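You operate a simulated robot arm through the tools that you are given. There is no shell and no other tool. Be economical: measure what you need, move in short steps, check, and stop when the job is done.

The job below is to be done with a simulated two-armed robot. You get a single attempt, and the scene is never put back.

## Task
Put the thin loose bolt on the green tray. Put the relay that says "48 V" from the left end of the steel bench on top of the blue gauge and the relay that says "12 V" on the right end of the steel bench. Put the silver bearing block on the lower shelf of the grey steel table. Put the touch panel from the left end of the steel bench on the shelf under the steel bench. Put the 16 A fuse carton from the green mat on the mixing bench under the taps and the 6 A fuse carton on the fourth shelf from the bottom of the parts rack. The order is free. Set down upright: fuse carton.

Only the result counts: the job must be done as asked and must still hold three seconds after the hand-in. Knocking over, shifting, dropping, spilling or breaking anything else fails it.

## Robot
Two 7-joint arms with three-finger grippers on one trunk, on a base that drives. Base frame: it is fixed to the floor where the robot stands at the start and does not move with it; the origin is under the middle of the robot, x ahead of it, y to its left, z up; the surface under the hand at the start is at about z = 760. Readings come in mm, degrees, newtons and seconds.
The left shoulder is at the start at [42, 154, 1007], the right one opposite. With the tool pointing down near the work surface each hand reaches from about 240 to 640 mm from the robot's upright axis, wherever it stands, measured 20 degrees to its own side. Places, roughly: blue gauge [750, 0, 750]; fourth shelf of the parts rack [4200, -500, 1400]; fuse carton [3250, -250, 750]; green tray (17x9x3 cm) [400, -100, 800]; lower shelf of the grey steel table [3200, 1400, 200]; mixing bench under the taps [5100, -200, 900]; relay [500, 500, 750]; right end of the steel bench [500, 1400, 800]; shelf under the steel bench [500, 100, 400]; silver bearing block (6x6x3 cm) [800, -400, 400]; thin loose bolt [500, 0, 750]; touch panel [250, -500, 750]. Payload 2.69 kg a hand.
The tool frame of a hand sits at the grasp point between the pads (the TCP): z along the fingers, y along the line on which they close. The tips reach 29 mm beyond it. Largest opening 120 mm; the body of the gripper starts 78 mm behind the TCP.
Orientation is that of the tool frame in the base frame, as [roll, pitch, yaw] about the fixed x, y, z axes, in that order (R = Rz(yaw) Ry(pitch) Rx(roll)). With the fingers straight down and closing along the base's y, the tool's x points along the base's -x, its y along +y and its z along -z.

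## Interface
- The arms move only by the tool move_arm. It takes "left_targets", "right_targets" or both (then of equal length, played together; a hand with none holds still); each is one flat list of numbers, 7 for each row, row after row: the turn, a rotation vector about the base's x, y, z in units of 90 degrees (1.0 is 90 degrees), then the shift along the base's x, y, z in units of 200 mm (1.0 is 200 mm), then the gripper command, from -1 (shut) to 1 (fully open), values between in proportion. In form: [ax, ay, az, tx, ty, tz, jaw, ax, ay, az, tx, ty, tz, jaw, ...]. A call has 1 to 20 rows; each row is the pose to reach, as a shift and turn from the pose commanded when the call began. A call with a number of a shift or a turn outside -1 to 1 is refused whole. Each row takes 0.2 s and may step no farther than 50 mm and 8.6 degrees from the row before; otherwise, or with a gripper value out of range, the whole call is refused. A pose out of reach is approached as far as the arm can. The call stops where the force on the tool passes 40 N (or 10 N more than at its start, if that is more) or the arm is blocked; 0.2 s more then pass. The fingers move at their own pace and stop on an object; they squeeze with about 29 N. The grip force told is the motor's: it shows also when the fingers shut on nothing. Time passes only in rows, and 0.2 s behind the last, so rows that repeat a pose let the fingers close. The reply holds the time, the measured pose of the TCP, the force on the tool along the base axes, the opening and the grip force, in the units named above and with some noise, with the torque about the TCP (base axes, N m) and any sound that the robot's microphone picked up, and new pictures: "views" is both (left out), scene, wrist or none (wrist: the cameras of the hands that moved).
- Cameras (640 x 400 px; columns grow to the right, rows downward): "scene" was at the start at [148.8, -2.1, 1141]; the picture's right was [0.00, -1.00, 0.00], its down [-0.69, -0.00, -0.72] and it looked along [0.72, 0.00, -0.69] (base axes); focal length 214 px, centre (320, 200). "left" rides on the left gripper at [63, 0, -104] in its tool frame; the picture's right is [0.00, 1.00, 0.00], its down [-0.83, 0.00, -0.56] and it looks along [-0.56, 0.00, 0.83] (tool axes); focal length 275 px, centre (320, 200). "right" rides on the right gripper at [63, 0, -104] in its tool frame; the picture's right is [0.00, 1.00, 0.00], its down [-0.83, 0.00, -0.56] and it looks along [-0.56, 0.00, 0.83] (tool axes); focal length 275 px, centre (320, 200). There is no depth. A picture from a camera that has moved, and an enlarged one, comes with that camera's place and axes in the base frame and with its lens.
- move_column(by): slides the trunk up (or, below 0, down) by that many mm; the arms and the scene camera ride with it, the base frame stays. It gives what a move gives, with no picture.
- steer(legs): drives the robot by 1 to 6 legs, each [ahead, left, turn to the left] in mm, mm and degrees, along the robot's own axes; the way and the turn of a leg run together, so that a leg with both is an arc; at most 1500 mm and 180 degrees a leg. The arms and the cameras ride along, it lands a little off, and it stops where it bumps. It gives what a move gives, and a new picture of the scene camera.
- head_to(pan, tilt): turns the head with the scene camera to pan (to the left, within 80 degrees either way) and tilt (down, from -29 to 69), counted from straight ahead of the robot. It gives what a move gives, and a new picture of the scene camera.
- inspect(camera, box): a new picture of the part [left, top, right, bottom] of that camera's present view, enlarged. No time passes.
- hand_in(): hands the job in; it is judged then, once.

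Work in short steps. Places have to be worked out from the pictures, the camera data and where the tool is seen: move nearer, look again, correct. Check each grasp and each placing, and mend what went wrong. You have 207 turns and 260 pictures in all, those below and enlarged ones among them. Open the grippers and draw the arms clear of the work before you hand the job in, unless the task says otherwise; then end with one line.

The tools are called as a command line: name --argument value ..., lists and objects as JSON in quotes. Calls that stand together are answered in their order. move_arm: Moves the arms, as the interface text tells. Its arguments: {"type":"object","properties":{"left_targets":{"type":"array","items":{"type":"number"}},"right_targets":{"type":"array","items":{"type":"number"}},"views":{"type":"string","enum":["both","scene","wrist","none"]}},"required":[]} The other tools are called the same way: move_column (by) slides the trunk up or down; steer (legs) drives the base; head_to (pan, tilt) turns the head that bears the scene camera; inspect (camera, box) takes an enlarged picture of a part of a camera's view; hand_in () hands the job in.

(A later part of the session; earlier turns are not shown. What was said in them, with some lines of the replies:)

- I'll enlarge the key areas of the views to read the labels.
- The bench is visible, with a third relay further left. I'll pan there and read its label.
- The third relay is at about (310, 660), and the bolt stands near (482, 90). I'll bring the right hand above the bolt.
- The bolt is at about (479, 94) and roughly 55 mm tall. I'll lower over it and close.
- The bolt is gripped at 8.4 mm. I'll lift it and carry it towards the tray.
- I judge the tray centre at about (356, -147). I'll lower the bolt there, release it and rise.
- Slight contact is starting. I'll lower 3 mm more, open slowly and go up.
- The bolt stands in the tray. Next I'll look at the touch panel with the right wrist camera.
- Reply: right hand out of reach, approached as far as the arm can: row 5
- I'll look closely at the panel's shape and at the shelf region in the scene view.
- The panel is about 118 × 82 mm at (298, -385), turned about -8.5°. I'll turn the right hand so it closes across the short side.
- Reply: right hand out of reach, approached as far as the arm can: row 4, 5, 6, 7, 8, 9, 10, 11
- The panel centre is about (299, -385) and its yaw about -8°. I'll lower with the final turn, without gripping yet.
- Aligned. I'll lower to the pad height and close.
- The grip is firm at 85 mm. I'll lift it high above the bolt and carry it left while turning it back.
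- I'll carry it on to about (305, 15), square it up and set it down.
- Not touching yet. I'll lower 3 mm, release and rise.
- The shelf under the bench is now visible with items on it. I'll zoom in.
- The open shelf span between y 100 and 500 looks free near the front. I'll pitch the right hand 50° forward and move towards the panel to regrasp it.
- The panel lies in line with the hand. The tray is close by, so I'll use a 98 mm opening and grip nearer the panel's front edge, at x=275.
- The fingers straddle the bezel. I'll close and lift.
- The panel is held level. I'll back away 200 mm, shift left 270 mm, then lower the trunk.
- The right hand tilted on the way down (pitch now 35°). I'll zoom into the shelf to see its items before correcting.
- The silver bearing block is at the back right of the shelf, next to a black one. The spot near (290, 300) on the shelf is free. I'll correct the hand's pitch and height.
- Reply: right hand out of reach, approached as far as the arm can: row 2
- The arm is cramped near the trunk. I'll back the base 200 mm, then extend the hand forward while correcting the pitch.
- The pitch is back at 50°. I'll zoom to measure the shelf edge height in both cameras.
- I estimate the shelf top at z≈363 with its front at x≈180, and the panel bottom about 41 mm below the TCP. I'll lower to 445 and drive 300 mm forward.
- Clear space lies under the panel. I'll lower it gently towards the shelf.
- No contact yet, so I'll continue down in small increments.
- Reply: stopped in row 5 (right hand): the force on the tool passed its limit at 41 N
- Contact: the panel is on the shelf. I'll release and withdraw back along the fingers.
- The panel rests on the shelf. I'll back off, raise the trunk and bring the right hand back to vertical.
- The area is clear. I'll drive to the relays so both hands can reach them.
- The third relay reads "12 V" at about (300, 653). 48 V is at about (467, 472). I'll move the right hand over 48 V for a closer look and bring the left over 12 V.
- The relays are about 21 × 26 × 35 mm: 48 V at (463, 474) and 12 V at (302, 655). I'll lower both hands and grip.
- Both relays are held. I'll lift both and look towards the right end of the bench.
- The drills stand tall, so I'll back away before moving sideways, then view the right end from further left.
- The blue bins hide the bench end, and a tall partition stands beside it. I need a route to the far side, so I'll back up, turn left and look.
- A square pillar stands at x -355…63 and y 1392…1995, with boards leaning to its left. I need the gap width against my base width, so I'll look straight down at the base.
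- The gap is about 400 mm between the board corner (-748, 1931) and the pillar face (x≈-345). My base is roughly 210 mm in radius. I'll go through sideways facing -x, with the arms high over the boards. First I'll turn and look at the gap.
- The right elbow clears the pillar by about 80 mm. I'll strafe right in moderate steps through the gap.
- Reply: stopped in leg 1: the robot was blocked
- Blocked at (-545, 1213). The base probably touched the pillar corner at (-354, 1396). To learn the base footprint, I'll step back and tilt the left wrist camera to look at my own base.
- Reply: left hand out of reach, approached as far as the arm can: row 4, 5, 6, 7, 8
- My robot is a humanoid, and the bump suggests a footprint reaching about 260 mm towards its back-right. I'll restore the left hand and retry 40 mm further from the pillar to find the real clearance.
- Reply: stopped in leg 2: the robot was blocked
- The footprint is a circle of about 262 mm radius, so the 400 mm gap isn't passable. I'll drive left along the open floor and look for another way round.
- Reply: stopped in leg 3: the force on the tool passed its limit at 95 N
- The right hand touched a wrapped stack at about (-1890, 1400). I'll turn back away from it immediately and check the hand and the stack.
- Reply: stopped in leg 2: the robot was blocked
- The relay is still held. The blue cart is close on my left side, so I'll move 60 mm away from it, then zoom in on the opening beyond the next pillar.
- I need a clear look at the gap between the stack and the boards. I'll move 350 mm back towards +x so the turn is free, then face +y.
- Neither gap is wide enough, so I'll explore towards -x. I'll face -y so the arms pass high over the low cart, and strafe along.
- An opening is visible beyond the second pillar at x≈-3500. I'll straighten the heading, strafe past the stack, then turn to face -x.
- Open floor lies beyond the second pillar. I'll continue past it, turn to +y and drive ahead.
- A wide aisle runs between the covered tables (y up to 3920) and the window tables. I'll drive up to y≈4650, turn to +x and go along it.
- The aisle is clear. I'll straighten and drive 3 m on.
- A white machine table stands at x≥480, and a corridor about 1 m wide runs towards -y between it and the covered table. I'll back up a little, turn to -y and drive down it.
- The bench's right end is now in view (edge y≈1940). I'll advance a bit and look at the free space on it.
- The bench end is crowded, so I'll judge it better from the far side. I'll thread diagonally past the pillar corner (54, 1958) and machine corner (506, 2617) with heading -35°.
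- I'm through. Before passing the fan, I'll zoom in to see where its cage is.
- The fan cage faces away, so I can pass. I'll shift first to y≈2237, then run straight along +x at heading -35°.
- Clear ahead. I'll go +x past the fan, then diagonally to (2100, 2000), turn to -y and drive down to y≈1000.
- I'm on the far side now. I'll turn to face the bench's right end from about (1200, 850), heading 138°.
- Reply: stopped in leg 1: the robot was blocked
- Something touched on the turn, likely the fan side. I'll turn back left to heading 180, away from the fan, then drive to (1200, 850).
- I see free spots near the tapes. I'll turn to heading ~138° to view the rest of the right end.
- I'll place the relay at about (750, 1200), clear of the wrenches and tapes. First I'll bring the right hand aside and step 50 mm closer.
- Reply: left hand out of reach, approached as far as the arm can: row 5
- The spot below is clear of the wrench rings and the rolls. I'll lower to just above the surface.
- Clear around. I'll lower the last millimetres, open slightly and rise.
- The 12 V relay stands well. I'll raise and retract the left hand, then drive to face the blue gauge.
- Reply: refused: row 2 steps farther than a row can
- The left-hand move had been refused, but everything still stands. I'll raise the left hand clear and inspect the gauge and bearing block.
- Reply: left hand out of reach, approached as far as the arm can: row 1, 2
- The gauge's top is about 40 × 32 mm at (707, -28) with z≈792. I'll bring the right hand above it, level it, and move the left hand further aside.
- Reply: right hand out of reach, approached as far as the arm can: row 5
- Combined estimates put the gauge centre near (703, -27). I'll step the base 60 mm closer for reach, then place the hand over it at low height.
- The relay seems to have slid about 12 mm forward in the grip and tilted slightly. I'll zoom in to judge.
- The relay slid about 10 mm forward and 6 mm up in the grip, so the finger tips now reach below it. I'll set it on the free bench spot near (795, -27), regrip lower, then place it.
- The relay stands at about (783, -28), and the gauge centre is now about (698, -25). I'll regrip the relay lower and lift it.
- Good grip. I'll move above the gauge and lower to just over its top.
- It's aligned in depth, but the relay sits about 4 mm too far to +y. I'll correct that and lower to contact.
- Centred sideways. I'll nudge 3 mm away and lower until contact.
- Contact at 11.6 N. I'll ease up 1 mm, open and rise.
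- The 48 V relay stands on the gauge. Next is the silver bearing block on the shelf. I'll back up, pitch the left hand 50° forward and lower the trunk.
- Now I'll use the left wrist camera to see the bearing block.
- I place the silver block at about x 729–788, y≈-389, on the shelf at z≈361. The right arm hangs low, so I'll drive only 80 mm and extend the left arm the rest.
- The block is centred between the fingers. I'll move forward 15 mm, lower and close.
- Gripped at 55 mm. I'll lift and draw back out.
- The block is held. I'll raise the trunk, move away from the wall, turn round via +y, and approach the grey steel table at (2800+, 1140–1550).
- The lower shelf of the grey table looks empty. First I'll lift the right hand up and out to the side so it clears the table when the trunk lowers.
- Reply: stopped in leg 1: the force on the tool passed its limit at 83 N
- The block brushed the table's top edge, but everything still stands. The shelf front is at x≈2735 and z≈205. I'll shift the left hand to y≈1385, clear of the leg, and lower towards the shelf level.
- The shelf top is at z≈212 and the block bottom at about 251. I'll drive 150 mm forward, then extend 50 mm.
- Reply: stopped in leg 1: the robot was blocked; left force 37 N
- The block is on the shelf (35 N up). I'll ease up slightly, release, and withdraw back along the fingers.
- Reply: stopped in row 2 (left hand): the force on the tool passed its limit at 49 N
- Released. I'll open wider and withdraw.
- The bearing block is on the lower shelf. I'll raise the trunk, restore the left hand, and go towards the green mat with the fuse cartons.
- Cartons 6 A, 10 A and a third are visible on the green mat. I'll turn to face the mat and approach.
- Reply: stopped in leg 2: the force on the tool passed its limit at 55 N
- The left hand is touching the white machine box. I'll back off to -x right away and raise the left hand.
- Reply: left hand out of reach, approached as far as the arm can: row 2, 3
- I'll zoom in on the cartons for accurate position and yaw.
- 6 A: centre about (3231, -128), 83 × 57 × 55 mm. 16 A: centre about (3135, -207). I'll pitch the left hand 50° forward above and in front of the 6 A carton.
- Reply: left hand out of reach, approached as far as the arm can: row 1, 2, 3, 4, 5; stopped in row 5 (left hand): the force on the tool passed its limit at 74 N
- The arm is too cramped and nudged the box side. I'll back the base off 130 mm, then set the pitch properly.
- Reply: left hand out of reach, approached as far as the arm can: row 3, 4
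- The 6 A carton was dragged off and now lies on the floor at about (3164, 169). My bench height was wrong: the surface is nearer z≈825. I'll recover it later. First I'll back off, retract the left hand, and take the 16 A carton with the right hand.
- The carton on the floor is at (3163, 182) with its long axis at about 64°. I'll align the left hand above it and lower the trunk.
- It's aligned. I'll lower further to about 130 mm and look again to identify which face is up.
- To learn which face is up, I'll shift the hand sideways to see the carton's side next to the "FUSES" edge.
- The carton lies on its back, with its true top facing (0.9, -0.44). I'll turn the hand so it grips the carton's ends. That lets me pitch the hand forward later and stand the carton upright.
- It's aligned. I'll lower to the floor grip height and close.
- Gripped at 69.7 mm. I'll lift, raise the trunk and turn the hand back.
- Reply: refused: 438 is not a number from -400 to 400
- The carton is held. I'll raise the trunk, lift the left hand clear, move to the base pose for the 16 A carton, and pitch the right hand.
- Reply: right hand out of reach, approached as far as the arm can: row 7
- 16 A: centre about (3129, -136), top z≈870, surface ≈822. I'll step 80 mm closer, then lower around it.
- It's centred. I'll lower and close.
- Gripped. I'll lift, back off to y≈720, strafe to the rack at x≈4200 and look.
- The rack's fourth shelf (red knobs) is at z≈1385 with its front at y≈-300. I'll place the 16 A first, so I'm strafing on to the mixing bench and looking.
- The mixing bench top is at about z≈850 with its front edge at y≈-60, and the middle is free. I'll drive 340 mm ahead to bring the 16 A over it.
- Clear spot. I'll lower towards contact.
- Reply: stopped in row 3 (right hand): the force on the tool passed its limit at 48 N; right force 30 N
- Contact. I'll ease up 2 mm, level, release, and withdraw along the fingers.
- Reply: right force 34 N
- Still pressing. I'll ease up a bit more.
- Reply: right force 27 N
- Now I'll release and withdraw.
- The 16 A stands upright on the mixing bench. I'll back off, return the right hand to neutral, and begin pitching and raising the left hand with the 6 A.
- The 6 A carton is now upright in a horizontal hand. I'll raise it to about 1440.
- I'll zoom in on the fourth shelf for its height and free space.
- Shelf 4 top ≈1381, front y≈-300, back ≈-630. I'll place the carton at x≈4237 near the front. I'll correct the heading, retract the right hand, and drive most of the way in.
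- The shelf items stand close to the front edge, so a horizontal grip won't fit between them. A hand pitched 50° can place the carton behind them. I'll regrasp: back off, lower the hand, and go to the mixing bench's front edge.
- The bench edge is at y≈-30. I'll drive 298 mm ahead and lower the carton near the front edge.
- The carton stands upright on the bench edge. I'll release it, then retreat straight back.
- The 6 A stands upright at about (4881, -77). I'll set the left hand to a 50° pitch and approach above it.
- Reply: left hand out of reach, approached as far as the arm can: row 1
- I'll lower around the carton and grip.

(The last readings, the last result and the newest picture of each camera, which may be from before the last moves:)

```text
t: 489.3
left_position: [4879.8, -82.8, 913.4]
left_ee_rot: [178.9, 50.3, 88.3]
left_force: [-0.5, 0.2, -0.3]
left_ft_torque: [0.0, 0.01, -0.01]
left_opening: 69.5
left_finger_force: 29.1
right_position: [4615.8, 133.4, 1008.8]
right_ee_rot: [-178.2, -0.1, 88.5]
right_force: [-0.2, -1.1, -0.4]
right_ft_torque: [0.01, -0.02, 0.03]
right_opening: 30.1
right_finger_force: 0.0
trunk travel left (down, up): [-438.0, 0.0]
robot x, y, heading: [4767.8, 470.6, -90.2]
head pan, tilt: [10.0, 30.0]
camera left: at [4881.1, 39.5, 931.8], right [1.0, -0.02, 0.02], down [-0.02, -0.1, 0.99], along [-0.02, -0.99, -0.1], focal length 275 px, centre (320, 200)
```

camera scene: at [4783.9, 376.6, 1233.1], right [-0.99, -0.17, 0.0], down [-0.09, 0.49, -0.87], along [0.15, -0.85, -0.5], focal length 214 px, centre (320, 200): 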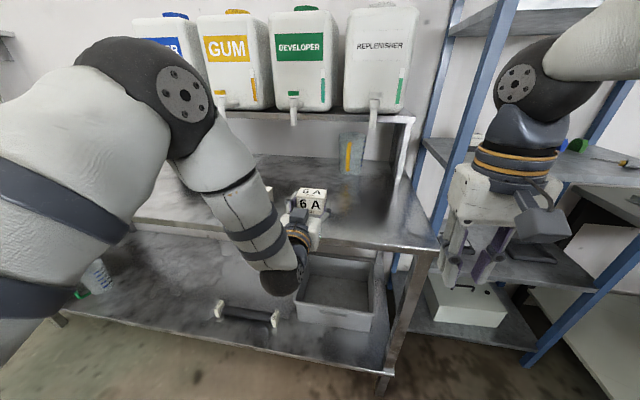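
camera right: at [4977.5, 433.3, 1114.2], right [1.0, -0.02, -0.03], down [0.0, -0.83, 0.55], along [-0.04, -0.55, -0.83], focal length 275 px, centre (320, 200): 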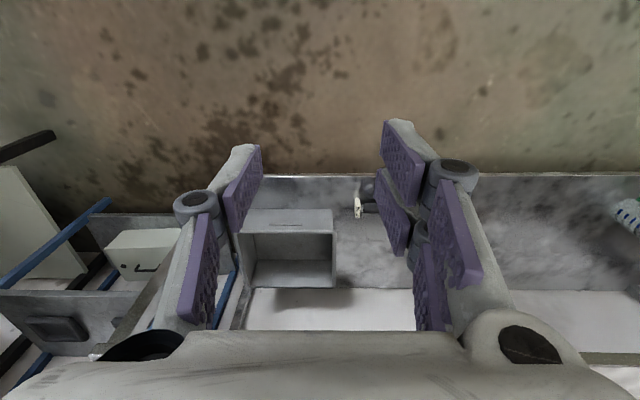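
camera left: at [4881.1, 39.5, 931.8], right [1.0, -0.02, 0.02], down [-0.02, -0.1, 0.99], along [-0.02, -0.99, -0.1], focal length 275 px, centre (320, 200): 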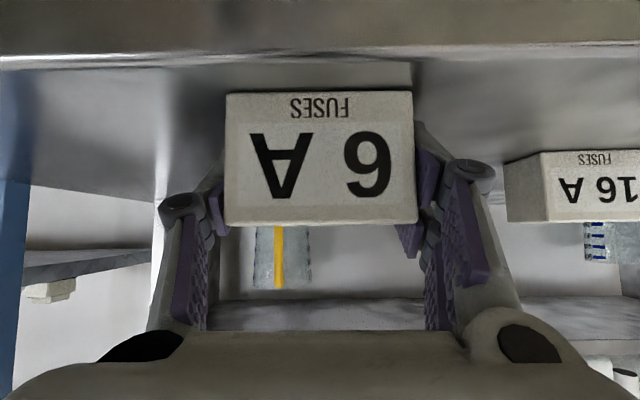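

Regripped with a pitch of 50°. I'll lift, back off, and raise the hand above the fourth shelf's level.

move_arm --left_targets '[0, 0, 0, 0, 0, 0.15, -1, 0, 0, 0, 0, 0, 0.35, -1]' --views "none"

steer --legs '[[-300, 0, 0], [0, -660, 0]]'

move_arm --left_targets '[0, 0, 0, 0, 0, 0.2, -1, 0, 0, 0, 0, 0, 0.4, -1, 0, 0, 0, 0, 0, 0.6, -1, 0, 0, 0, 0, 0, 0.8, -1, 0, 0, 0, 0, 0, 1.0, -1]' --views "none"

move_arm --left_targets '[0, 0, 0, 0, 0, 0.2, -1, 0, 0, 0, 0, 0, 0.4, -1, 0, 0, 0, 0, 0, 0.6, -1, 0, 0, 0, 0, 0, 0.8, -1, 0, 0, 0, 0, 0, 1.0, -1]' --views "none"

move_arm --left_targets '[0, 0, 0, 0, 0, 0.2, -1, 0, 0, 0, 0, 0, 0.4, -1, 0, 0, 0, 0, 0, 0.5, -1]' --views "wrist"

```text
t: 489.9
left_position: [4879.7, -78.7, 984.3]
left_ee_rot: [178.9, 50.4, 88.4]
left_force: [-0.1, 0.4, -0.7]
left_ft_torque: [-0.02, 0.0, -0.01]
left_opening: 69.3
left_finger_force: 29.1
right_position: [4616.7, 133.5, 1008.4]
right_ee_rot: [-178.4, -0.3, 88.6]
right_force: [-0.7, -0.1, -0.3]
right_ft_torque: [-0.01, -0.02, -0.01]
right_opening: 30.0
right_finger_force: 0.1
trunk travel left (down, up): [-438.0, 0.0]
robot x, y, heading: [4766.4, 469.0, -90.2]
head pan, tilt: [10.0, 30.0]
```

```text
t: 497.1
left_position: [4213.9, 224.5, 983.6]
left_ee_rot: [179.0, 50.4, 88.4]
left_force: [-0.2, -0.4, -1.2]
left_ft_torque: [-0.01, 0.0, 0.01]
left_opening: 69.6
left_finger_force: 29.3
right_position: [3950.3, 438.2, 1009.4]
right_ee_rot: [-178.2, -0.2, 88.5]
right_force: [-1.0, 0.5, 0.1]
right_ft_torque: [0.0, -0.01, 0.0]
right_opening: 30.0
right_finger_force: 0.1
trunk travel left (down, up): [-438.0, 0.0]
robot x, y, heading: [4100.7, 772.6, -90.1]
head pan, tilt: [10.0, 30.0]
camera scene: at [4119.3, 682.2, 1233.1], right [-0.99, -0.17, 0.0], down [-0.08, 0.49, -0.87], along [0.15, -0.85, -0.5], focal length 214 px, centre (320, 200)
```

scene: 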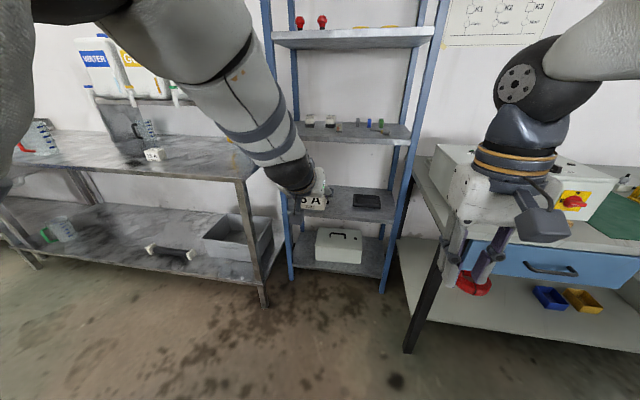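

```text
t: 498.3
left_position: [4218.9, 221.9, 1176.0]
left_ee_rot: [-179.4, 49.3, 89.9]
left_force: [0.5, -0.3, -1.7]
left_ft_torque: [0.03, -0.02, 0.03]
left_opening: 69.4
left_finger_force: 28.6
right_position: [3949.7, 438.2, 1008.6]
right_ee_rot: [-178.2, -0.2, 88.5]
right_force: [-0.4, -0.3, -0.9]
right_ft_torque: [-0.01, -0.04, -0.02]
right_opening: 30.0
right_finger_force: 0.0
trunk travel left (down, up): [-438.0, 0.0]
robot x, y, heading: [4101.3, 774.1, -89.8]
head pan, tilt: [10.0, 30.0]
```

```text
t: 499.5
left_position: [4219.2, 234.2, 1347.5]
left_ee_rot: [178.9, 50.3, 88.4]
left_force: [-0.5, 0.1, 0.3]
left_ft_torque: [0.0, 0.02, 0.05]
left_opening: 69.3
left_finger_force: 29.2
left hand out of reach, approached as far as the arm can: row 4, 5
right_position: [3951.7, 437.6, 1009.4]
right_ee_rot: [-178.2, -0.2, 88.5]
right_force: [0.4, -0.5, -0.4]
right_ft_torque: [-0.02, 0.02, 0.05]
right_opening: 30.0
right_finger_force: 0.0
trunk travel left (down, up): [-438.0, 0.0]
robot x, y, heading: [4102.1, 777.4, -90.1]
head pan, tilt: [10.0, 30.0]
```

```text
t: 500.3
left_position: [4207.9, 285.4, 1385.5]
left_ee_rot: [178.8, 50.7, 88.2]
left_force: [-1.6, 1.1, -0.9]
left_ft_torque: [-0.04, -0.05, 0.09]
left_opening: 69.3
left_finger_force: 29.3
left hand out of reach, approached as far as the arm can: row 1, 2, 3
right_position: [3949.9, 439.2, 1010.4]
right_ee_rot: [-178.3, 0.0, 88.5]
right_force: [-0.6, 1.2, 1.3]
right_ft_torque: [-0.04, -0.05, 0.01]
right_opening: 29.8
right_finger_force: 0.0
trunk travel left (down, up): [-438.0, 0.0]
robot x, y, heading: [4100.5, 774.0, -90.3]
head pan, tilt: [10.0, 30.0]
camera left: at [4209.2, 406.8, 1403.2], right [1.0, -0.02, 0.02], down [-0.02, -0.1, 0.99], along [-0.02, -0.99, -0.1], focal length 275 px, centre (320, 200)
```

left: 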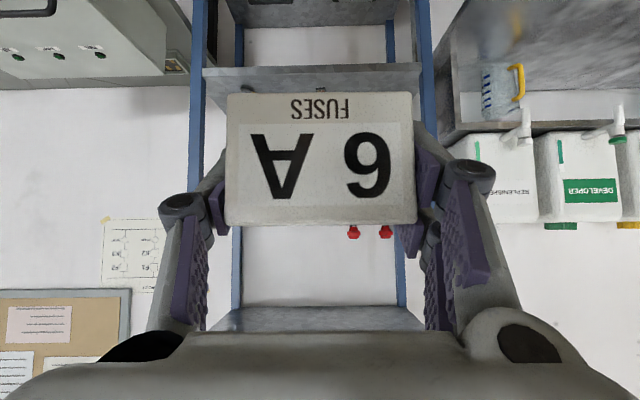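

The shelf height isn't reachable at this pitch, and the gap (95 mm) is too narrow for the wide grip. New plan: turn the carton 90° on the bench so the horizontal hand grips its 48 mm width. I'm heading back to the bench, lowering, and turning the hand.

steer --legs '[[0, 660, 0]]'

move_arm --left_targets '[0, 0, 0, 0, 0, -0.2, -1, 0, 0, 0, 0, 0, -0.4, -1, 0, 0, 0, 0, 0, -0.6, -1, 0, 0, 0, 0, 0, -0.8, -1, 0, 0, 0, 0, 0, -1.0, -1]' --views "none"

move_arm --left_targets '[0, 0, -0.09, 0, 0, -0.08, -1, 0, 0, -0.18, 0, 0, -0.16, -1, 0, 0, -0.27, 0, 0, -0.24, -1, 0, 0, -0.36, 0, 0, -0.32, -1, 0, 0, -0.45, 0, 0, -0.4, -1, 0, 0, -0.54, 0, 0, -0.5, -1, 0, 0, -0.63, 0, 0, -0.6, -1, 0, 0, -0.72, 0, 0, -0.7, -1, 0, 0, -0.81, 0, 0, -0.8, -1, 0, 0, -0.9, 0, 0, -0.85, -1, 0, 0, -0.99, 0, 0, -0.9, -1]' --views "scene"

```text
t: 505.8
left_position: [4861.4, 279.9, 1383.4]
left_ee_rot: [179.1, 50.4, 88.3]
left_force: [-0.9, 0.2, -0.8]
left_ft_torque: [-0.01, 0.02, -0.01]
left_opening: 69.6
left_finger_force: 29.0
right_position: [4604.2, 434.9, 1008.8]
right_ee_rot: [-178.2, -0.3, 88.4]
right_force: [0.9, 0.5, 0.7]
right_ft_torque: [0.04, 0.0, -0.01]
right_opening: 29.9
right_finger_force: 0.0
trunk travel left (down, up): [-438.0, 0.0]
robot x, y, heading: [4750.7, 772.6, -90.2]
head pan, tilt: [10.0, 30.0]
camera scene: at [4772.0, 679.3, 1233.1], right [-0.99, -0.17, 0.0], down [-0.08, 0.49, -0.87], along [0.15, -0.85, -0.5], focal length 214 px, centre (320, 200)
```

scene: 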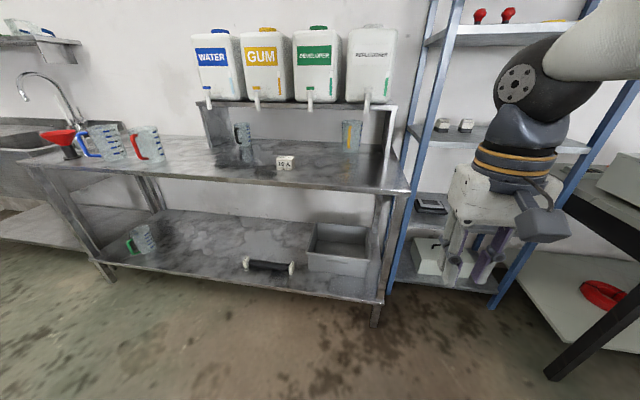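

```text
t: 507.0
left_position: [4864.8, 223.0, 1184.7]
left_ee_rot: [179.2, 50.3, 88.6]
left_force: [-0.2, 0.2, -0.8]
left_ft_torque: [-0.01, -0.02, 0.0]
left_opening: 69.6
left_finger_force: 29.4
left hand out of reach, approached as far as the arm can: row 1, 2, 3, 4, 5
right_position: [4603.5, 435.4, 1008.6]
right_ee_rot: [-178.2, -0.2, 88.4]
right_force: [-1.0, 0.8, 1.2]
right_ft_torque: [-0.01, -0.01, 0.01]
right_opening: 29.9
right_finger_force: 0.0
trunk travel left (down, up): [-438.0, 0.0]
robot x, y, heading: [4751.7, 772.7, -90.6]
head pan, tilt: [10.0, 30.0]
```

```text
t: 509.4
left_position: [4861.6, 225.2, 1004.5]
left_ee_rot: [179.1, 50.4, -0.8]
left_force: [0.3, -0.7, -1.3]
left_ft_torque: [0.0, -0.01, 0.02]
left_opening: 69.4
left_finger_force: 28.8
right_position: [4603.6, 434.5, 1008.9]
right_ee_rot: [-178.4, -0.3, 88.4]
right_force: [-0.9, -0.1, -0.3]
right_ft_torque: [0.02, -0.03, 0.01]
right_opening: 30.1
right_finger_force: 0.0
trunk travel left (down, up): [-438.0, 0.0]
robot x, y, heading: [4753.4, 775.1, -90.1]
head pan, tilt: [10.0, 30.0]
camera scene: at [4771.6, 678.5, 1233.0], right [-0.99, -0.17, 0.0], down [-0.08, 0.49, -0.87], along [0.15, -0.85, -0.5], focal length 214 px, centre (320, 200)
```

scene: 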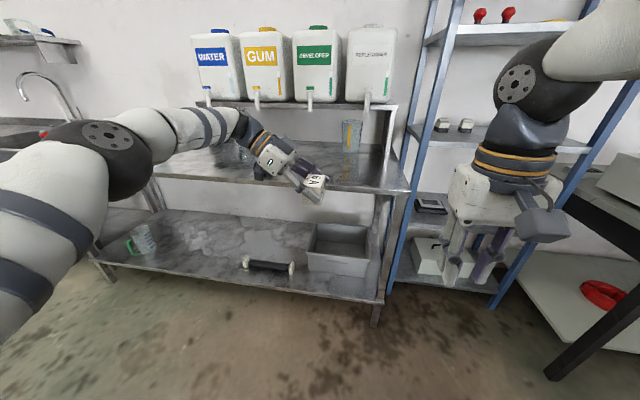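

The hand is turned. I'll drive 297 mm ahead and lower the carton onto the bench edge.

steer --legs '[[297, 0, 0]]'

move_arm --left_targets '[0, 0, 0, 0, 0, -0.2, -1, 0, 0, 0, 0, 0, -0.36, -1, 0, 0, 0, 0, 0, -0.42, -1, 0, 0, 0, 0, 0, -0.44, -1, 0, 0, 0, 0, 0, -0.455, -1, 0, 0, 0, 0, 0, -0.465, -1]' --views "none"

```text
t: 511.4
left_position: [4867.0, -67.6, 1004.5]
left_ee_rot: [179.0, 50.3, -0.3]
left_force: [0.0, 0.8, -0.9]
left_ft_torque: [0.0, 0.02, 0.0]
left_opening: 69.7
left_finger_force: 28.5
right_position: [4607.3, 140.1, 1009.0]
right_ee_rot: [-178.3, -0.2, 88.9]
right_force: [0.1, 0.2, -0.2]
right_ft_torque: [0.02, 0.02, 0.02]
right_opening: 29.7
right_finger_force: 0.0
trunk travel left (down, up): [-438.0, 0.0]
robot x, y, heading: [4755.0, 479.2, -89.6]
head pan, tilt: [10.0, 30.0]
camera scene: at [4772.4, 384.8, 1233.1], right [-0.98, -0.18, 0.0], down [-0.09, 0.49, -0.87], along [0.15, -0.85, -0.5], focal length 214 px, centre (320, 200)
```

scene: 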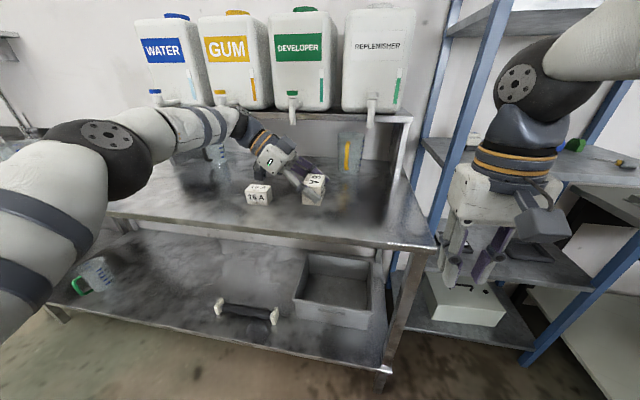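

```text
t: 512.8
left_position: [4867.0, -66.4, 913.9]
left_ee_rot: [178.8, 50.6, -0.5]
left_force: [2.0, 1.6, 8.0]
left_ft_torque: [0.33, 0.18, -0.05]
left_opening: 69.3
left_finger_force: 29.4
right_position: [4605.5, 140.0, 1010.7]
right_ee_rot: [-178.2, -0.2, 88.9]
right_force: [0.0, -1.2, 0.2]
right_ft_torque: [-0.03, -0.02, -0.02]
right_opening: 30.3
right_finger_force: 0.0
trunk travel left (down, up): [-438.0, 0.0]
robot x, y, heading: [4754.2, 476.1, -89.7]
head pan, tilt: [10.0, 30.0]
```

Contact. I'll release and withdraw along the fingers (+x, up), then move back.

move_arm --left_targets '[0, 0, 0, 0, 0, 0.005, 0.4, 0, 0, 0, 0, 0, 0.005, 0.4, 0, 0, 0, 0.1, 0, 0.09, 0.4, 0, 0, 0, 0.28, 0, 0.24, 0.4, 0, 0, 0, 0.42, 0, 0.4, 0.4, 0, 0, 0, 0.42, 0.2, 0.5, 0.4, 0, 0, 0, 0.42, 0.4, 0.6, 0.4, 0, 0, 0, 0.42, 0.6, 0.6, 0.4, 0, 0, 0, 0.42, 0.8, 0.6, 0.4]' --views "none"

inspect --camera "scene" --box '[220, 140, 400, 265]'

```text
t: 514.8
left_position: [4948.7, 94.6, 1031.8]
left_ee_rot: [178.8, 50.4, -0.4]
left_force: [-0.2, 0.8, 0.2]
left_ft_torque: [-0.02, -0.03, 0.03]
left_opening: 83.8
left_finger_force: 0.1
right_position: [4606.3, 141.2, 1009.4]
right_ee_rot: [-178.2, -0.3, 88.9]
right_force: [0.1, 0.2, -0.5]
right_ft_torque: [0.01, -0.06, -0.02]
right_opening: 29.9
right_finger_force: 0.1
trunk travel left (down, up): [-438.0, 0.0]
robot x, y, heading: [4750.3, 479.1, -89.9]
head pan, tilt: [10.0, 30.0]
```

```text
3.20 times, centred on (310, 202) of scene
camera zoom: at [4772.5, 386.3, 1233.3], right [-0.98, -0.18, 0.0], down [-0.09, 0.49, -0.87], along [0.15, -0.85, -0.5], focal length 686 px, centre (352, 192)
```

zoom: 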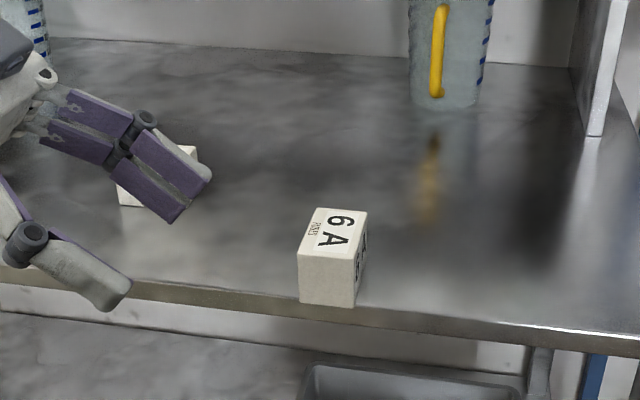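

The carton stands upright with its long axis along y. I'll turn the left hand back to forward, then make it horizontal in front of the carton.

move_arm --left_targets '[0, 0, 0.09, -0.04, 0.03, 0, 0, 0, 0, 0.18, -0.08, 0.06, 0, 0, 0, 0, 0.27, -0.12, 0.09, 0, 0, 0, 0, 0.36, -0.16, 0.12, 0, 0, 0, 0, 0.45, -0.2, 0.15, 0, 0, 0, 0, 0.54, -0.24, 0.18, 0, 0, 0, 0, 0.63, -0.28, 0.21, 0, 0, 0, 0, 0.72, -0.32, 0.24, 0, 0, 0, 0, 0.81, -0.36, 0.27, 0, 0, 0, 0, 0.9, -0.4, 0.3, 0, 0, 0, 0, 0.995, -0.41, 0.3, 0, 0]' --views "none"

move_arm --left_targets '[-0.09, 0, 0, 0, -0.05, -0.1, 0.2, -0.18, 0, 0, 0, -0.1, -0.2, 0.2, -0.27, 0, 0, 0, -0.15, -0.3, 0.2, -0.36, 0, 0, 0, -0.25, -0.45, 0.2, -0.44, 0, 0, 0, -0.35, -0.6, 0.2]' --views "wrist"

```text
t: 517.2
left_position: [4860.1, 142.5, 1040.7]
left_ee_rot: [178.8, 50.3, 89.3]
left_force: [-0.7, -0.1, 0.3]
left_ft_torque: [0.03, -0.02, 0.05]
left_opening: 60.1
left_finger_force: 0.1
left hand out of reach, approached as far as the arm can: row 7, 8, 9, 10, 11
right_position: [4605.9, 139.1, 1009.3]
right_ee_rot: [-178.3, -0.2, 88.8]
right_force: [0.3, -0.2, 0.0]
right_ft_torque: [-0.04, 0.0, -0.01]
right_opening: 30.1
right_finger_force: 0.0
trunk travel left (down, up): [-438.0, 0.0]
robot x, y, heading: [4753.5, 476.7, -90.0]
head pan, tilt: [10.0, 30.0]
```

```text
t: 518.4
left_position: [4859.3, 70.3, 918.7]
left_ee_rot: [89.3, 89.5, -0.3]
left_force: [-1.0, 0.0, -0.3]
left_ft_torque: [-0.03, -0.01, 0.02]
left_opening: 71.8
left_finger_force: 0.0
left hand out of reach, approached as far as the arm can: row 1, 2, 3
right_position: [4605.8, 139.9, 1009.6]
right_ee_rot: [-178.3, -0.3, 88.9]
right_force: [-0.4, 0.2, -0.3]
right_ft_torque: [0.01, -0.03, 0.02]
right_opening: 30.0
right_finger_force: 0.1
trunk travel left (down, up): [-438.0, 0.0]
robot x, y, heading: [4753.0, 478.6, -90.2]
head pan, tilt: [10.0, 30.0]
camera left: at [4859.7, 174.9, 856.5], right [1.0, 0.01, 0.01], down [-0.01, 0.56, 0.83], along [0.0, -0.83, 0.56], focal length 275 px, centre (320, 200)
```

left: 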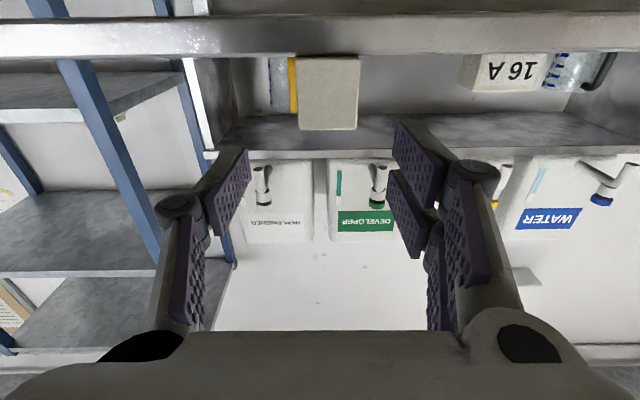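

Carton centre x≈4866. I'll align, move forward around it and grip.

move_arm --left_targets '[0, 0, 0, 0.035, -0.1, -0.05, 0.2, 0, 0, 0, 0.035, -0.3, -0.085, 0.2, 0, 0, 0, 0.035, -0.5, -0.085, 0.2, 0, 0, 0, 0.035, -0.65, -0.085, 0.2, 0, 0, 0, 0.035, -0.65, -0.085, -1, 0, 0, 0, 0.035, -0.65, -0.085, -1, 0, 0, 0, 0.035, -0.65, -0.085, -1]' --views "wrist"

```text
t: 520.0
left_position: [4866.0, -59.5, 902.8]
left_ee_rot: [93.5, 89.4, 4.1]
left_force: [0.9, -0.2, 0.1]
left_ft_torque: [0.05, 0.03, 0.02]
left_opening: 44.7
left_finger_force: 28.5
right_position: [4606.3, 139.4, 1009.5]
right_ee_rot: [-178.2, -0.2, 89.0]
right_force: [0.3, 0.5, -0.3]
right_ft_torque: [0.04, 0.02, -0.01]
right_opening: 30.1
right_finger_force: 0.0
trunk travel left (down, up): [-438.0, 0.0]
robot x, y, heading: [4756.5, 479.5, -89.8]
head pan, tilt: [10.0, 30.0]
camera left: at [4865.8, 45.5, 840.6], right [1.0, 0.01, 0.01], down [-0.02, 0.56, 0.83], along [0.0, -0.83, 0.56], focal length 275 px, centre (320, 200)
```

left: 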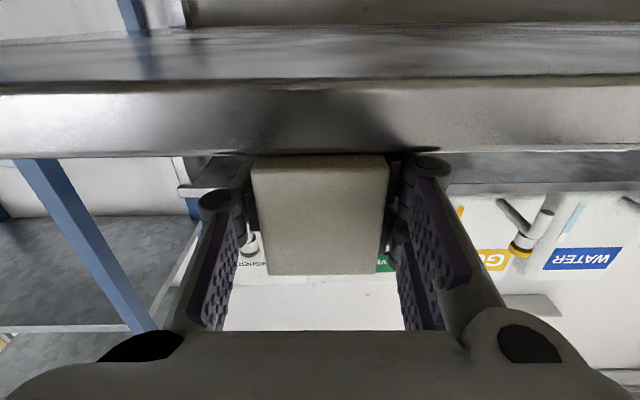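

Gripped at 44.7 mm. I'll lift, back off, go to the rack and raise the hand.

move_arm --left_targets '[0, 0, 0, 0, 0, 0.15, -1, 0, 0, 0, 0, 0, 0.35, -1]' --views "none"

steer --legs '[[-290, 0, -0.2], [0, -645, 0]]'

move_arm --left_targets '[0, 0, 0, 0, 0, 0.2, -1, 0, 0, 0, 0, 0, 0.4, -1, 0, 0, 0, 0, 0, 0.6, -1, 0, 0, 0, 0, 0, 0.8, -1, 0, 0, 0, 0, 0, 1.0, -1]' --views "none"

move_arm --left_targets '[0, 0, 0, 0, 0, 0.2, -1, 0, 0, 0, 0, 0, 0.4, -1, 0, 0, 0, 0, 0, 0.6, -1, 0, 0, 0, 0, 0, 0.8, -1, 0, 0, 0, 0, 0, 1.0, -1]' --views "none"

move_arm --left_targets '[0, 0, 0, 0, 0, 0.2, -1, 0, 0, 0, 0, 0, 0.35, -1]' --views "none"

head_to --pan 0 --tilt -10

inspect --camera "scene" --box '[220, 150, 420, 275]'

```text
t: 520.6
left_position: [4868.3, -58.9, 974.2]
left_ee_rot: [88.7, 89.5, -0.8]
left_force: [-1.1, 0.8, -1.8]
left_ft_torque: [0.01, -0.02, -0.02]
left_opening: 44.5
left_finger_force: 28.9
right_position: [4606.6, 139.6, 1010.3]
right_ee_rot: [-178.2, -0.1, 89.0]
right_force: [0.0, 0.1, 1.0]
right_ft_torque: [0.01, 0.07, 0.01]
right_opening: 29.9
right_finger_force: 0.1
trunk travel left (down, up): [-438.0, 0.0]
robot x, y, heading: [4752.9, 478.4, -89.9]
head pan, tilt: [10.0, 30.0]
```

```text
t: 527.6
left_position: [4219.1, 224.8, 973.3]
left_ee_rot: [92.4, 89.6, 3.1]
left_force: [-0.4, -0.3, -0.8]
left_ft_torque: [0.03, 0.02, -0.01]
left_opening: 44.4
left_finger_force: 29.4
right_position: [3956.9, 424.9, 1009.2]
right_ee_rot: [-178.2, -0.3, 89.2]
right_force: [-0.8, -0.2, 0.6]
right_ft_torque: [-0.03, 0.01, -0.03]
right_opening: 30.2
right_finger_force: 0.1
trunk travel left (down, up): [-438.0, 0.0]
robot x, y, heading: [4104.7, 760.9, -89.7]
head pan, tilt: [10.0, 30.0]
camera scene: at [4121.3, 669.8, 1233.1], right [-0.98, -0.18, 0.0], down [-0.09, 0.49, -0.87], along [0.16, -0.85, -0.5], focal length 214 px, centre (320, 200)
```

scene: 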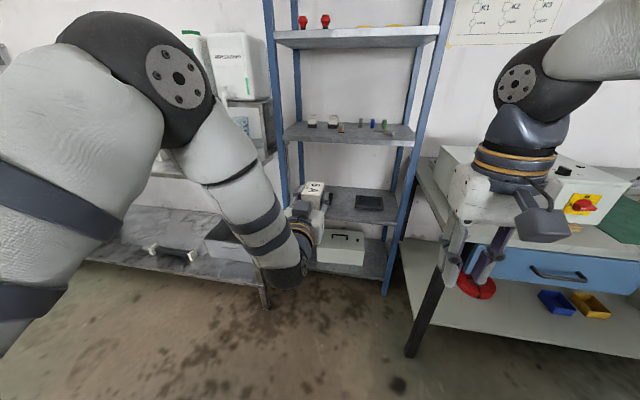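

```text
t: 528.8
left_position: [4217.8, 225.2, 1174.9]
left_ee_rot: [91.6, 89.4, 2.1]
left_force: [0.0, 0.6, -1.8]
left_ft_torque: [0.01, -0.01, 0.03]
left_opening: 44.5
left_finger_force: 29.4
right_position: [3956.0, 424.6, 1008.7]
right_ee_rot: [-178.1, -0.3, 89.1]
right_force: [0.0, 0.5, -0.1]
right_ft_torque: [-0.06, -0.02, 0.0]
right_opening: 30.1
right_finger_force: 0.1
trunk travel left (down, up): [-438.0, 0.0]
robot x, y, heading: [4102.2, 760.9, -89.7]
head pan, tilt: [10.0, 30.0]
```

```text
t: 530.0
left_position: [4216.3, 224.3, 1375.5]
left_ee_rot: [85.1, 89.5, -4.3]
left_force: [0.2, -0.1, -1.6]
left_ft_torque: [0.02, 0.01, -0.03]
left_opening: 44.5
left_finger_force: 28.7
right_position: [3955.7, 423.4, 1009.1]
right_ee_rot: [-178.2, -0.2, 89.1]
right_force: [-0.1, -0.9, -0.5]
right_ft_torque: [0.01, 0.0, -0.03]
right_opening: 30.1
right_finger_force: 0.1
trunk travel left (down, up): [-438.0, 0.0]
robot x, y, heading: [4104.2, 761.8, -89.6]
head pan, tilt: [10.0, 30.0]
```

```text
t: 530.6
left_position: [4216.7, 224.1, 1443.7]
left_ee_rot: [90.8, 89.5, 1.4]
left_force: [0.2, -0.8, -1.7]
left_ft_torque: [0.05, 0.06, -0.01]
left_opening: 44.3
left_finger_force: 28.9
right_position: [3956.2, 424.5, 1010.8]
right_ee_rot: [-178.2, -0.2, 89.1]
right_force: [-0.2, 0.7, -1.0]
right_ft_torque: [0.04, 0.02, 0.03]
right_opening: 30.1
right_finger_force: 0.0
trunk travel left (down, up): [-438.0, 0.0]
robot x, y, heading: [4104.0, 762.5, -89.7]
head pan, tilt: [10.0, 30.0]
```

```text
t: 531.7
left_position: [4216.3, 223.5, 1443.3]
left_ee_rot: [93.3, 89.5, 4.0]
left_force: [-0.4, -0.8, -1.6]
left_ft_torque: [0.02, -0.02, 0.0]
left_opening: 44.5
left_finger_force: 29.1
right_position: [3956.6, 424.6, 1009.9]
right_ee_rot: [-178.2, -0.2, 89.1]
right_force: [1.2, -0.1, 0.2]
right_ft_torque: [0.02, 0.0, 0.0]
right_opening: 29.9
right_finger_force: 0.0
trunk travel left (down, up): [-438.0, 0.0]
robot x, y, heading: [4103.1, 763.9, -89.6]
head pan, tilt: [0.0, -10.0]
camera scene: at [4105.7, 674.4, 1296.7], right [-1.0, -0.01, 0.0], down [0.0, -0.17, -0.98], along [0.01, -0.98, 0.17], focal length 214 px, centre (320, 200)
```

scene: 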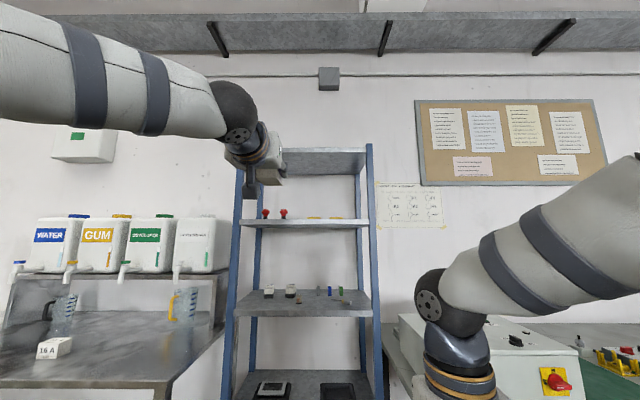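

```text
3.20 times, centred on (320, 212) of scene
camera zoom: at [4105.7, 674.4, 1296.7], right [-1.0, -0.01, 0.0], down [0.0, -0.17, -0.98], along [0.01, -0.98, 0.17], focal length 686 px, centre (320, 160)
```

zoom: 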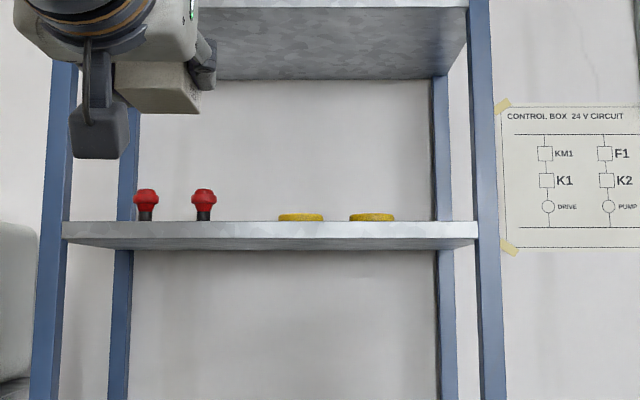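

Combining views, the gap between the tape and the second knob is x≈4177–4278, centred at about 4227. I'll drive in 430 mm, then correct with the arm.

steer --legs '[[430, 6, -0.3]]'

inspect --camera "scene" --box '[180, 130, 420, 280]'

```text
t: 534.3
left_position: [4218.2, -204.3, 1444.0]
left_ee_rot: [91.1, 89.5, 1.1]
left_force: [0.4, -0.4, -1.7]
left_ft_torque: [-0.04, 0.03, -0.01]
left_opening: 44.5
left_finger_force: 28.3
right_position: [3959.2, -2.7, 1009.3]
right_ee_rot: [-178.2, -0.2, 88.5]
right_force: [1.1, 0.7, 0.0]
right_ft_torque: [-0.02, 0.0, 0.0]
right_opening: 29.6
right_finger_force: 0.1
trunk travel left (down, up): [-438.0, 0.0]
robot x, y, heading: [4109.1, 339.0, -90.4]
head pan, tilt: [0.0, -10.0]
camera scene: at [4111.6, 247.0, 1296.8], right [-1.0, 0.0, 0.0], down [0.0, -0.17, -0.98], along [0.0, -0.98, 0.17], focal length 214 px, centre (320, 200)
```

scene: 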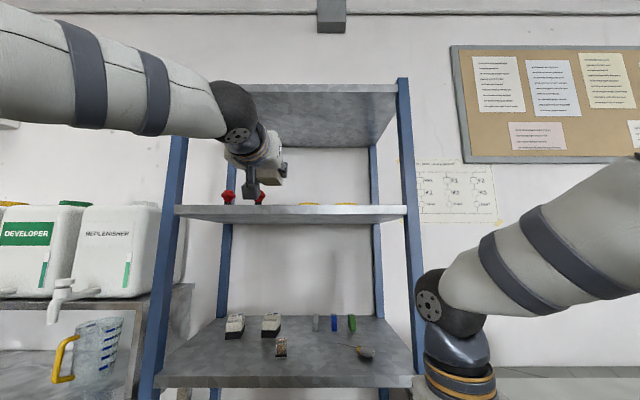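

```text
2.67 times, centred on (300, 205) of scene
camera zoom: at [4111.6, 247.0, 1296.8], right [-1.0, 0.0, 0.0], down [0.0, -0.17, -0.98], along [0.0, -0.98, 0.17], focal length 572 px, centre (373, 187)
```

zoom: 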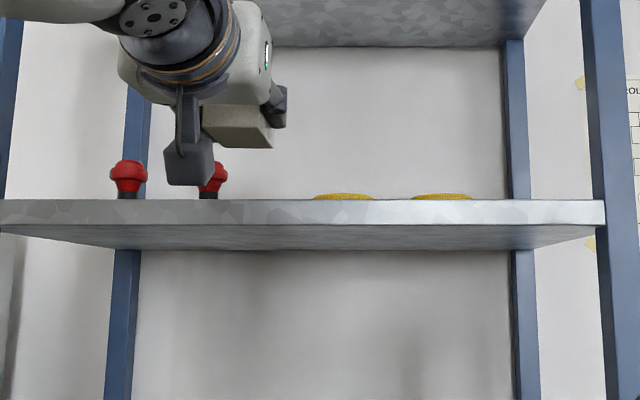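

The gap centre is about 4229 and the shelf top ≈1379. I'll shift the hand +11 mm in x, then drive 140 mm in at this height.

move_arm --left_targets '[0, 0, 0, 0.055, 0, 0, -1]' --views "none"

steer --legs '[[139, 0, 0.3]]'

inspect --camera "scene" --box '[180, 100, 420, 250]'

```text
t: 534.7
left_position: [4228.9, -205.1, 1444.1]
left_ee_rot: [89.7, 89.5, -0.2]
left_force: [0.6, -0.2, -2.0]
left_ft_torque: [0.07, -0.02, -0.02]
left_opening: 44.4
left_finger_force: 29.2
right_position: [3960.3, -1.4, 1009.6]
right_ee_rot: [-178.3, -0.3, 88.5]
right_force: [-0.3, -0.3, -0.9]
right_ft_torque: [0.0, 0.0, 0.0]
right_opening: 30.0
right_finger_force: 0.0
trunk travel left (down, up): [-438.0, 0.0]
robot x, y, heading: [4109.7, 337.7, -90.0]
head pan, tilt: [0.0, -10.0]
```

```text
t: 536.0
left_position: [4232.4, -344.1, 1444.0]
left_ee_rot: [89.9, 89.5, 0.4]
left_force: [-0.8, -0.6, -1.9]
left_ft_torque: [-0.02, 0.02, -0.02]
left_opening: 44.3
left_finger_force: 29.0
right_position: [3962.2, -142.6, 1008.6]
right_ee_rot: [-178.1, -0.2, 88.9]
right_force: [0.1, -0.5, 1.0]
right_ft_torque: [0.04, -0.01, -0.02]
right_opening: 30.1
right_finger_force: 0.0
trunk travel left (down, up): [-438.0, 0.0]
robot x, y, heading: [4110.6, 193.7, -89.8]
head pan, tilt: [0.0, -10.0]
camera scene: at [4112.3, 106.9, 1296.8], right [-1.0, 0.0, 0.0], down [0.0, -0.17, -0.98], along [0.0, -0.98, 0.17], focal length 214 px, centre (320, 200)
```

scene: 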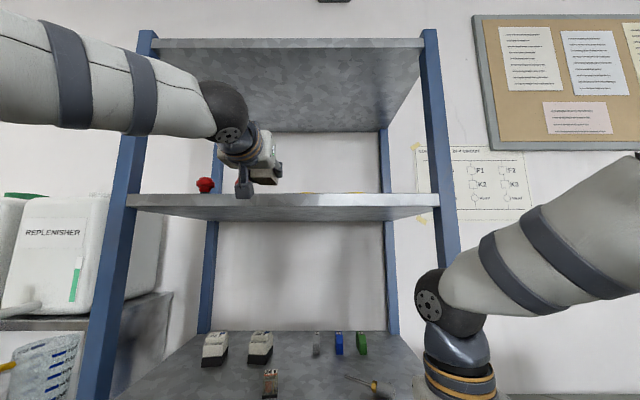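

```text
2.67 times, centred on (300, 175) of scene
camera zoom: at [4112.3, 106.9, 1296.8], right [-1.0, 0.0, 0.0], down [0.0, -0.17, -0.98], along [0.0, -0.98, 0.17], focal length 572 px, centre (373, 267)
```

zoom: 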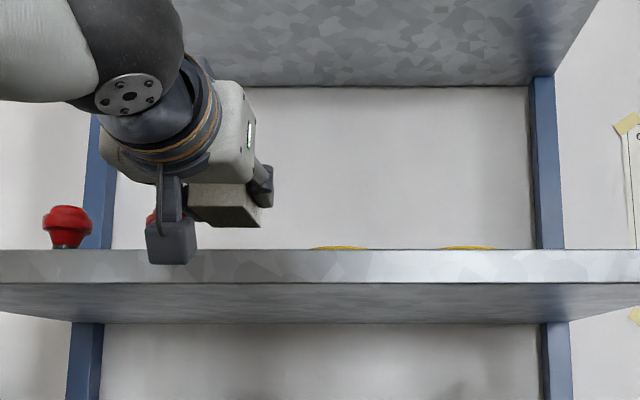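

The hand is in the gap with margin on both sides. I'll lower gently to the shelf.

move_arm --left_targets '[0, 0, 0, 0, 0, -0.08, -1, 0, 0, 0, 0, 0, -0.13, -1, 0, 0, 0, 0, 0, -0.15, -1, 0, 0, 0, 0, 0, -0.165, -1, 0, 0, 0, 0, 0, -0.18, -1, 0, 0, 0, 0, 0, -0.195, -1, 0, 0, 0, 0, 0, -0.21, -1]' --views "none"

inspect --camera "scene" --box '[180, 100, 420, 250]'

```text
t: 537.6
left_position: [4233.2, -342.8, 1404.6]
left_ee_rot: [69.1, 89.5, -20.3]
left_force: [-0.1, -2.5, 5.4]
left_ft_torque: [0.1, 0.13, 0.04]
left_opening: 44.4
left_finger_force: 29.1
right_position: [3962.1, -142.4, 1009.8]
right_ee_rot: [-178.3, -0.3, 88.9]
right_force: [0.9, 1.4, 0.6]
right_ft_torque: [-0.01, 0.0, -0.01]
right_opening: 29.7
right_finger_force: 0.0
trunk travel left (down, up): [-438.0, 0.0]
robot x, y, heading: [4105.3, 197.2, -89.9]
head pan, tilt: [0.0, -10.0]
```

```text
2.67 times, centred on (300, 175) of scene
camera zoom: at [4112.2, 107.6, 1296.9], right [-1.0, 0.0, 0.0], down [0.0, -0.17, -0.98], along [0.0, -0.98, 0.17], focal length 572 px, centre (373, 267)
```

zoom: 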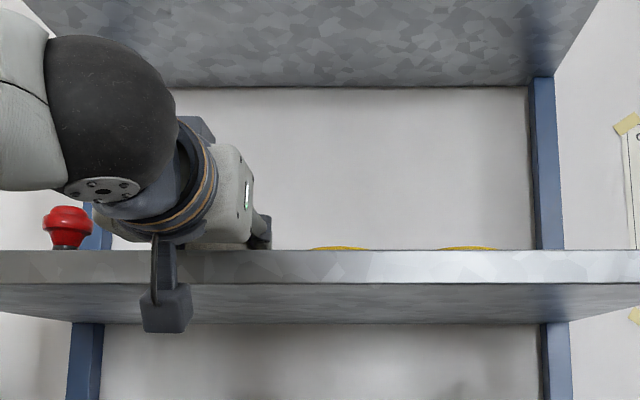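

It's resting on the shelf. I'll open slightly and retreat straight back.

move_arm --left_targets '[0, 0, 0, 0, 0, 0.004, -0.5, 0, 0, 0, 0, 0, 0.004, -0.1, 0, 0, 0, 0, 0, 0.004, -0.1, 0, 0, 0, 0, 0, 0.004, -0.1]' --views "none"

steer --legs '[[-300, 0, 0]]'

inspect --camera "scene" --box '[200, 150, 400, 275]'

```text
t: 538.6
left_position: [4231.2, -343.8, 1403.1]
left_ee_rot: [91.6, 89.5, 2.0]
left_force: [-1.0, -0.2, -0.2]
left_ft_torque: [0.03, 0.0, 0.0]
left_opening: 53.9
left_finger_force: 0.1
right_position: [3962.5, -141.7, 1009.6]
right_ee_rot: [-178.2, -0.2, 88.9]
right_force: [-0.8, 0.3, -0.8]
right_ft_torque: [-0.01, 0.02, -0.01]
right_opening: 30.1
right_finger_force: 0.0
trunk travel left (down, up): [-438.0, 0.0]
robot x, y, heading: [4110.2, 193.5, -90.0]
head pan, tilt: [0.0, -10.0]
```

```text
t: 540.7
left_position: [4230.4, -43.8, 1403.9]
left_ee_rot: [91.3, 89.5, 1.7]
left_force: [0.2, 1.5, -0.2]
left_ft_torque: [-0.01, -0.01, 0.01]
left_opening: 54.2
left_finger_force: 0.2
right_position: [3961.2, 155.4, 1008.3]
right_ee_rot: [-178.3, -0.2, 88.9]
right_force: [0.7, 0.6, -0.1]
right_ft_torque: [0.0, 0.01, 0.01]
right_opening: 30.0
right_finger_force: 0.0
trunk travel left (down, up): [-438.0, 0.0]
robot x, y, heading: [4105.5, 492.7, -89.8]
head pan, tilt: [0.0, -10.0]
camera scene: at [4111.2, 406.8, 1296.7], right [-1.0, 0.0, 0.0], down [0.0, -0.17, -0.98], along [0.0, -0.98, 0.17], focal length 214 px, centre (320, 200)
```

scene: 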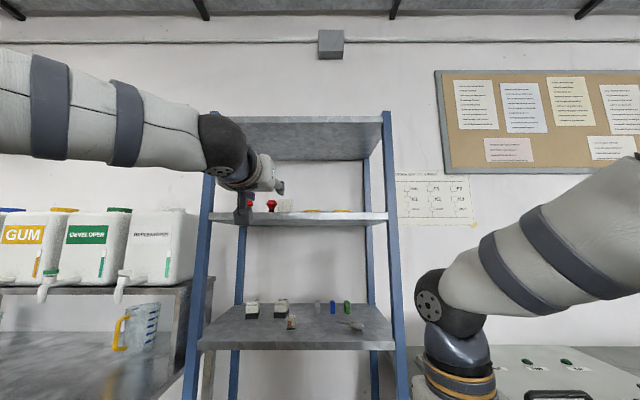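

```text
3.20 times, centred on (300, 212) of scene
camera zoom: at [4111.2, 406.8, 1296.7], right [-1.0, 0.0, 0.0], down [0.0, -0.17, -0.98], along [0.0, -0.98, 0.17], focal length 686 px, centre (384, 160)
```

zoom: 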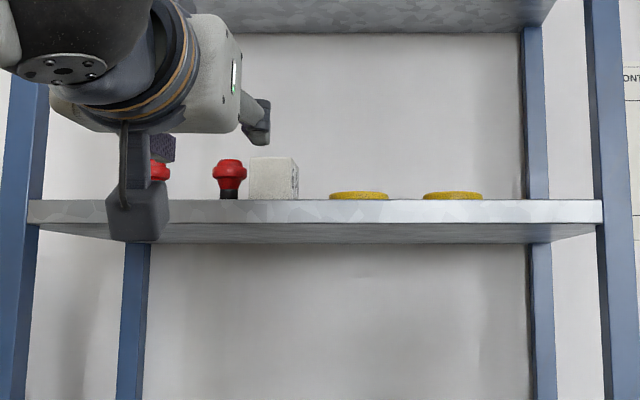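

The carton stands upright on the fourth shelf and the knobs and tapes are undisturbed. I'll back away, open both grippers and finish.

steer --legs '[[-250, 0, 0]]'

move_arm --left_targets '[0, 0, 0, 0, 0.05, 0, 1, 0, 0, 0, 0, 0.05, 0, 1]' --right_targets '[0, 0, 0, 0, 0.05, 0, 1, 0, 0, 0, 0, 0.05, 0, 1]' --views "none"

inspect --camera "scene" --box '[20, 180, 400, 400]'

```text
t: 542.5
left_position: [4231.0, 205.9, 1402.2]
left_ee_rot: [91.9, 89.6, 2.6]
left_force: [0.6, 0.9, 0.2]
left_ft_torque: [0.06, 0.01, 0.0]
left_opening: 54.0
left_finger_force: 0.0
right_position: [3960.7, 405.6, 1009.5]
right_ee_rot: [-178.3, -0.2, 89.2]
right_force: [-0.7, -0.1, -0.8]
right_ft_torque: [0.02, -0.01, -0.02]
right_opening: 30.2
right_finger_force: 0.1
trunk travel left (down, up): [-438.0, 0.0]
robot x, y, heading: [4106.2, 742.2, -89.6]
head pan, tilt: [0.0, -10.0]
camera scene: at [4110.2, 656.4, 1296.7], right [-1.0, -0.01, 0.0], down [0.0, -0.17, -0.98], along [0.01, -0.98, 0.17], focal length 214 px, centre (320, 200)
```

scene: 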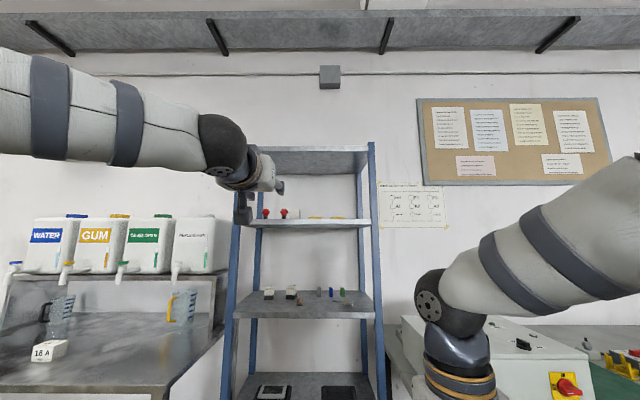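

```text
t: 543.1
left_position: [4232.5, 215.7, 1402.0]
left_ee_rot: [91.5, 89.5, 2.2]
left_force: [-0.6, -0.3, 0.1]
left_ft_torque: [-0.02, -0.03, 0.01]
left_opening: 120.3
left_finger_force: 0.0
right_position: [3960.7, 414.5, 1009.0]
right_ee_rot: [-178.2, -0.2, 89.2]
right_force: [0.3, 0.0, -0.1]
right_ft_torque: [-0.02, -0.02, 0.03]
right_opening: 119.9
right_finger_force: 0.1
trunk travel left (down, up): [-438.0, 0.0]
robot x, y, heading: [4106.5, 741.4, -89.7]
head pan, tilt: [0.0, -10.0]
```

```text
1.68 times, centred on (210, 290) of scene
camera zoom: at [4110.3, 655.9, 1296.7], right [-1.0, -0.01, 0.0], down [0.0, -0.17, -0.98], along [0.01, -0.98, 0.17], focal length 361 px, centre (505, 48)
```

zoom: 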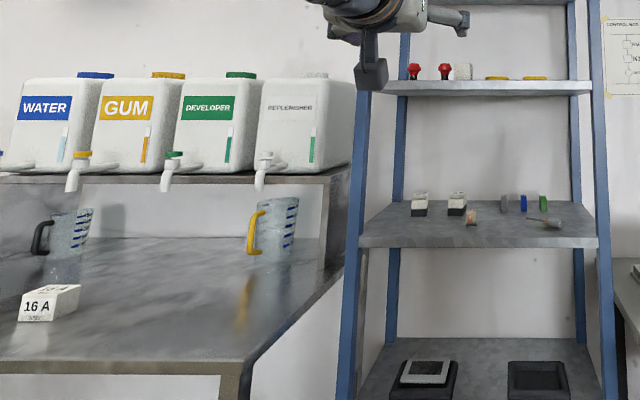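

Everything is placed, the grippers are open and the arms are clear. I'm handing in.

hand_in

```text
The job is handed in.
```

All seven items are where the task asked and the job is handed in, but there were several unplanned contacts. I knocked the 6 A carton off the green mat onto the floor, picked it up and set it upright on the fourth shelf. I also bumped a wrapped stack, the white control box, the grey table edge, the blue cart and probably the fan. None looked moved in later views, but I didn't measure them.
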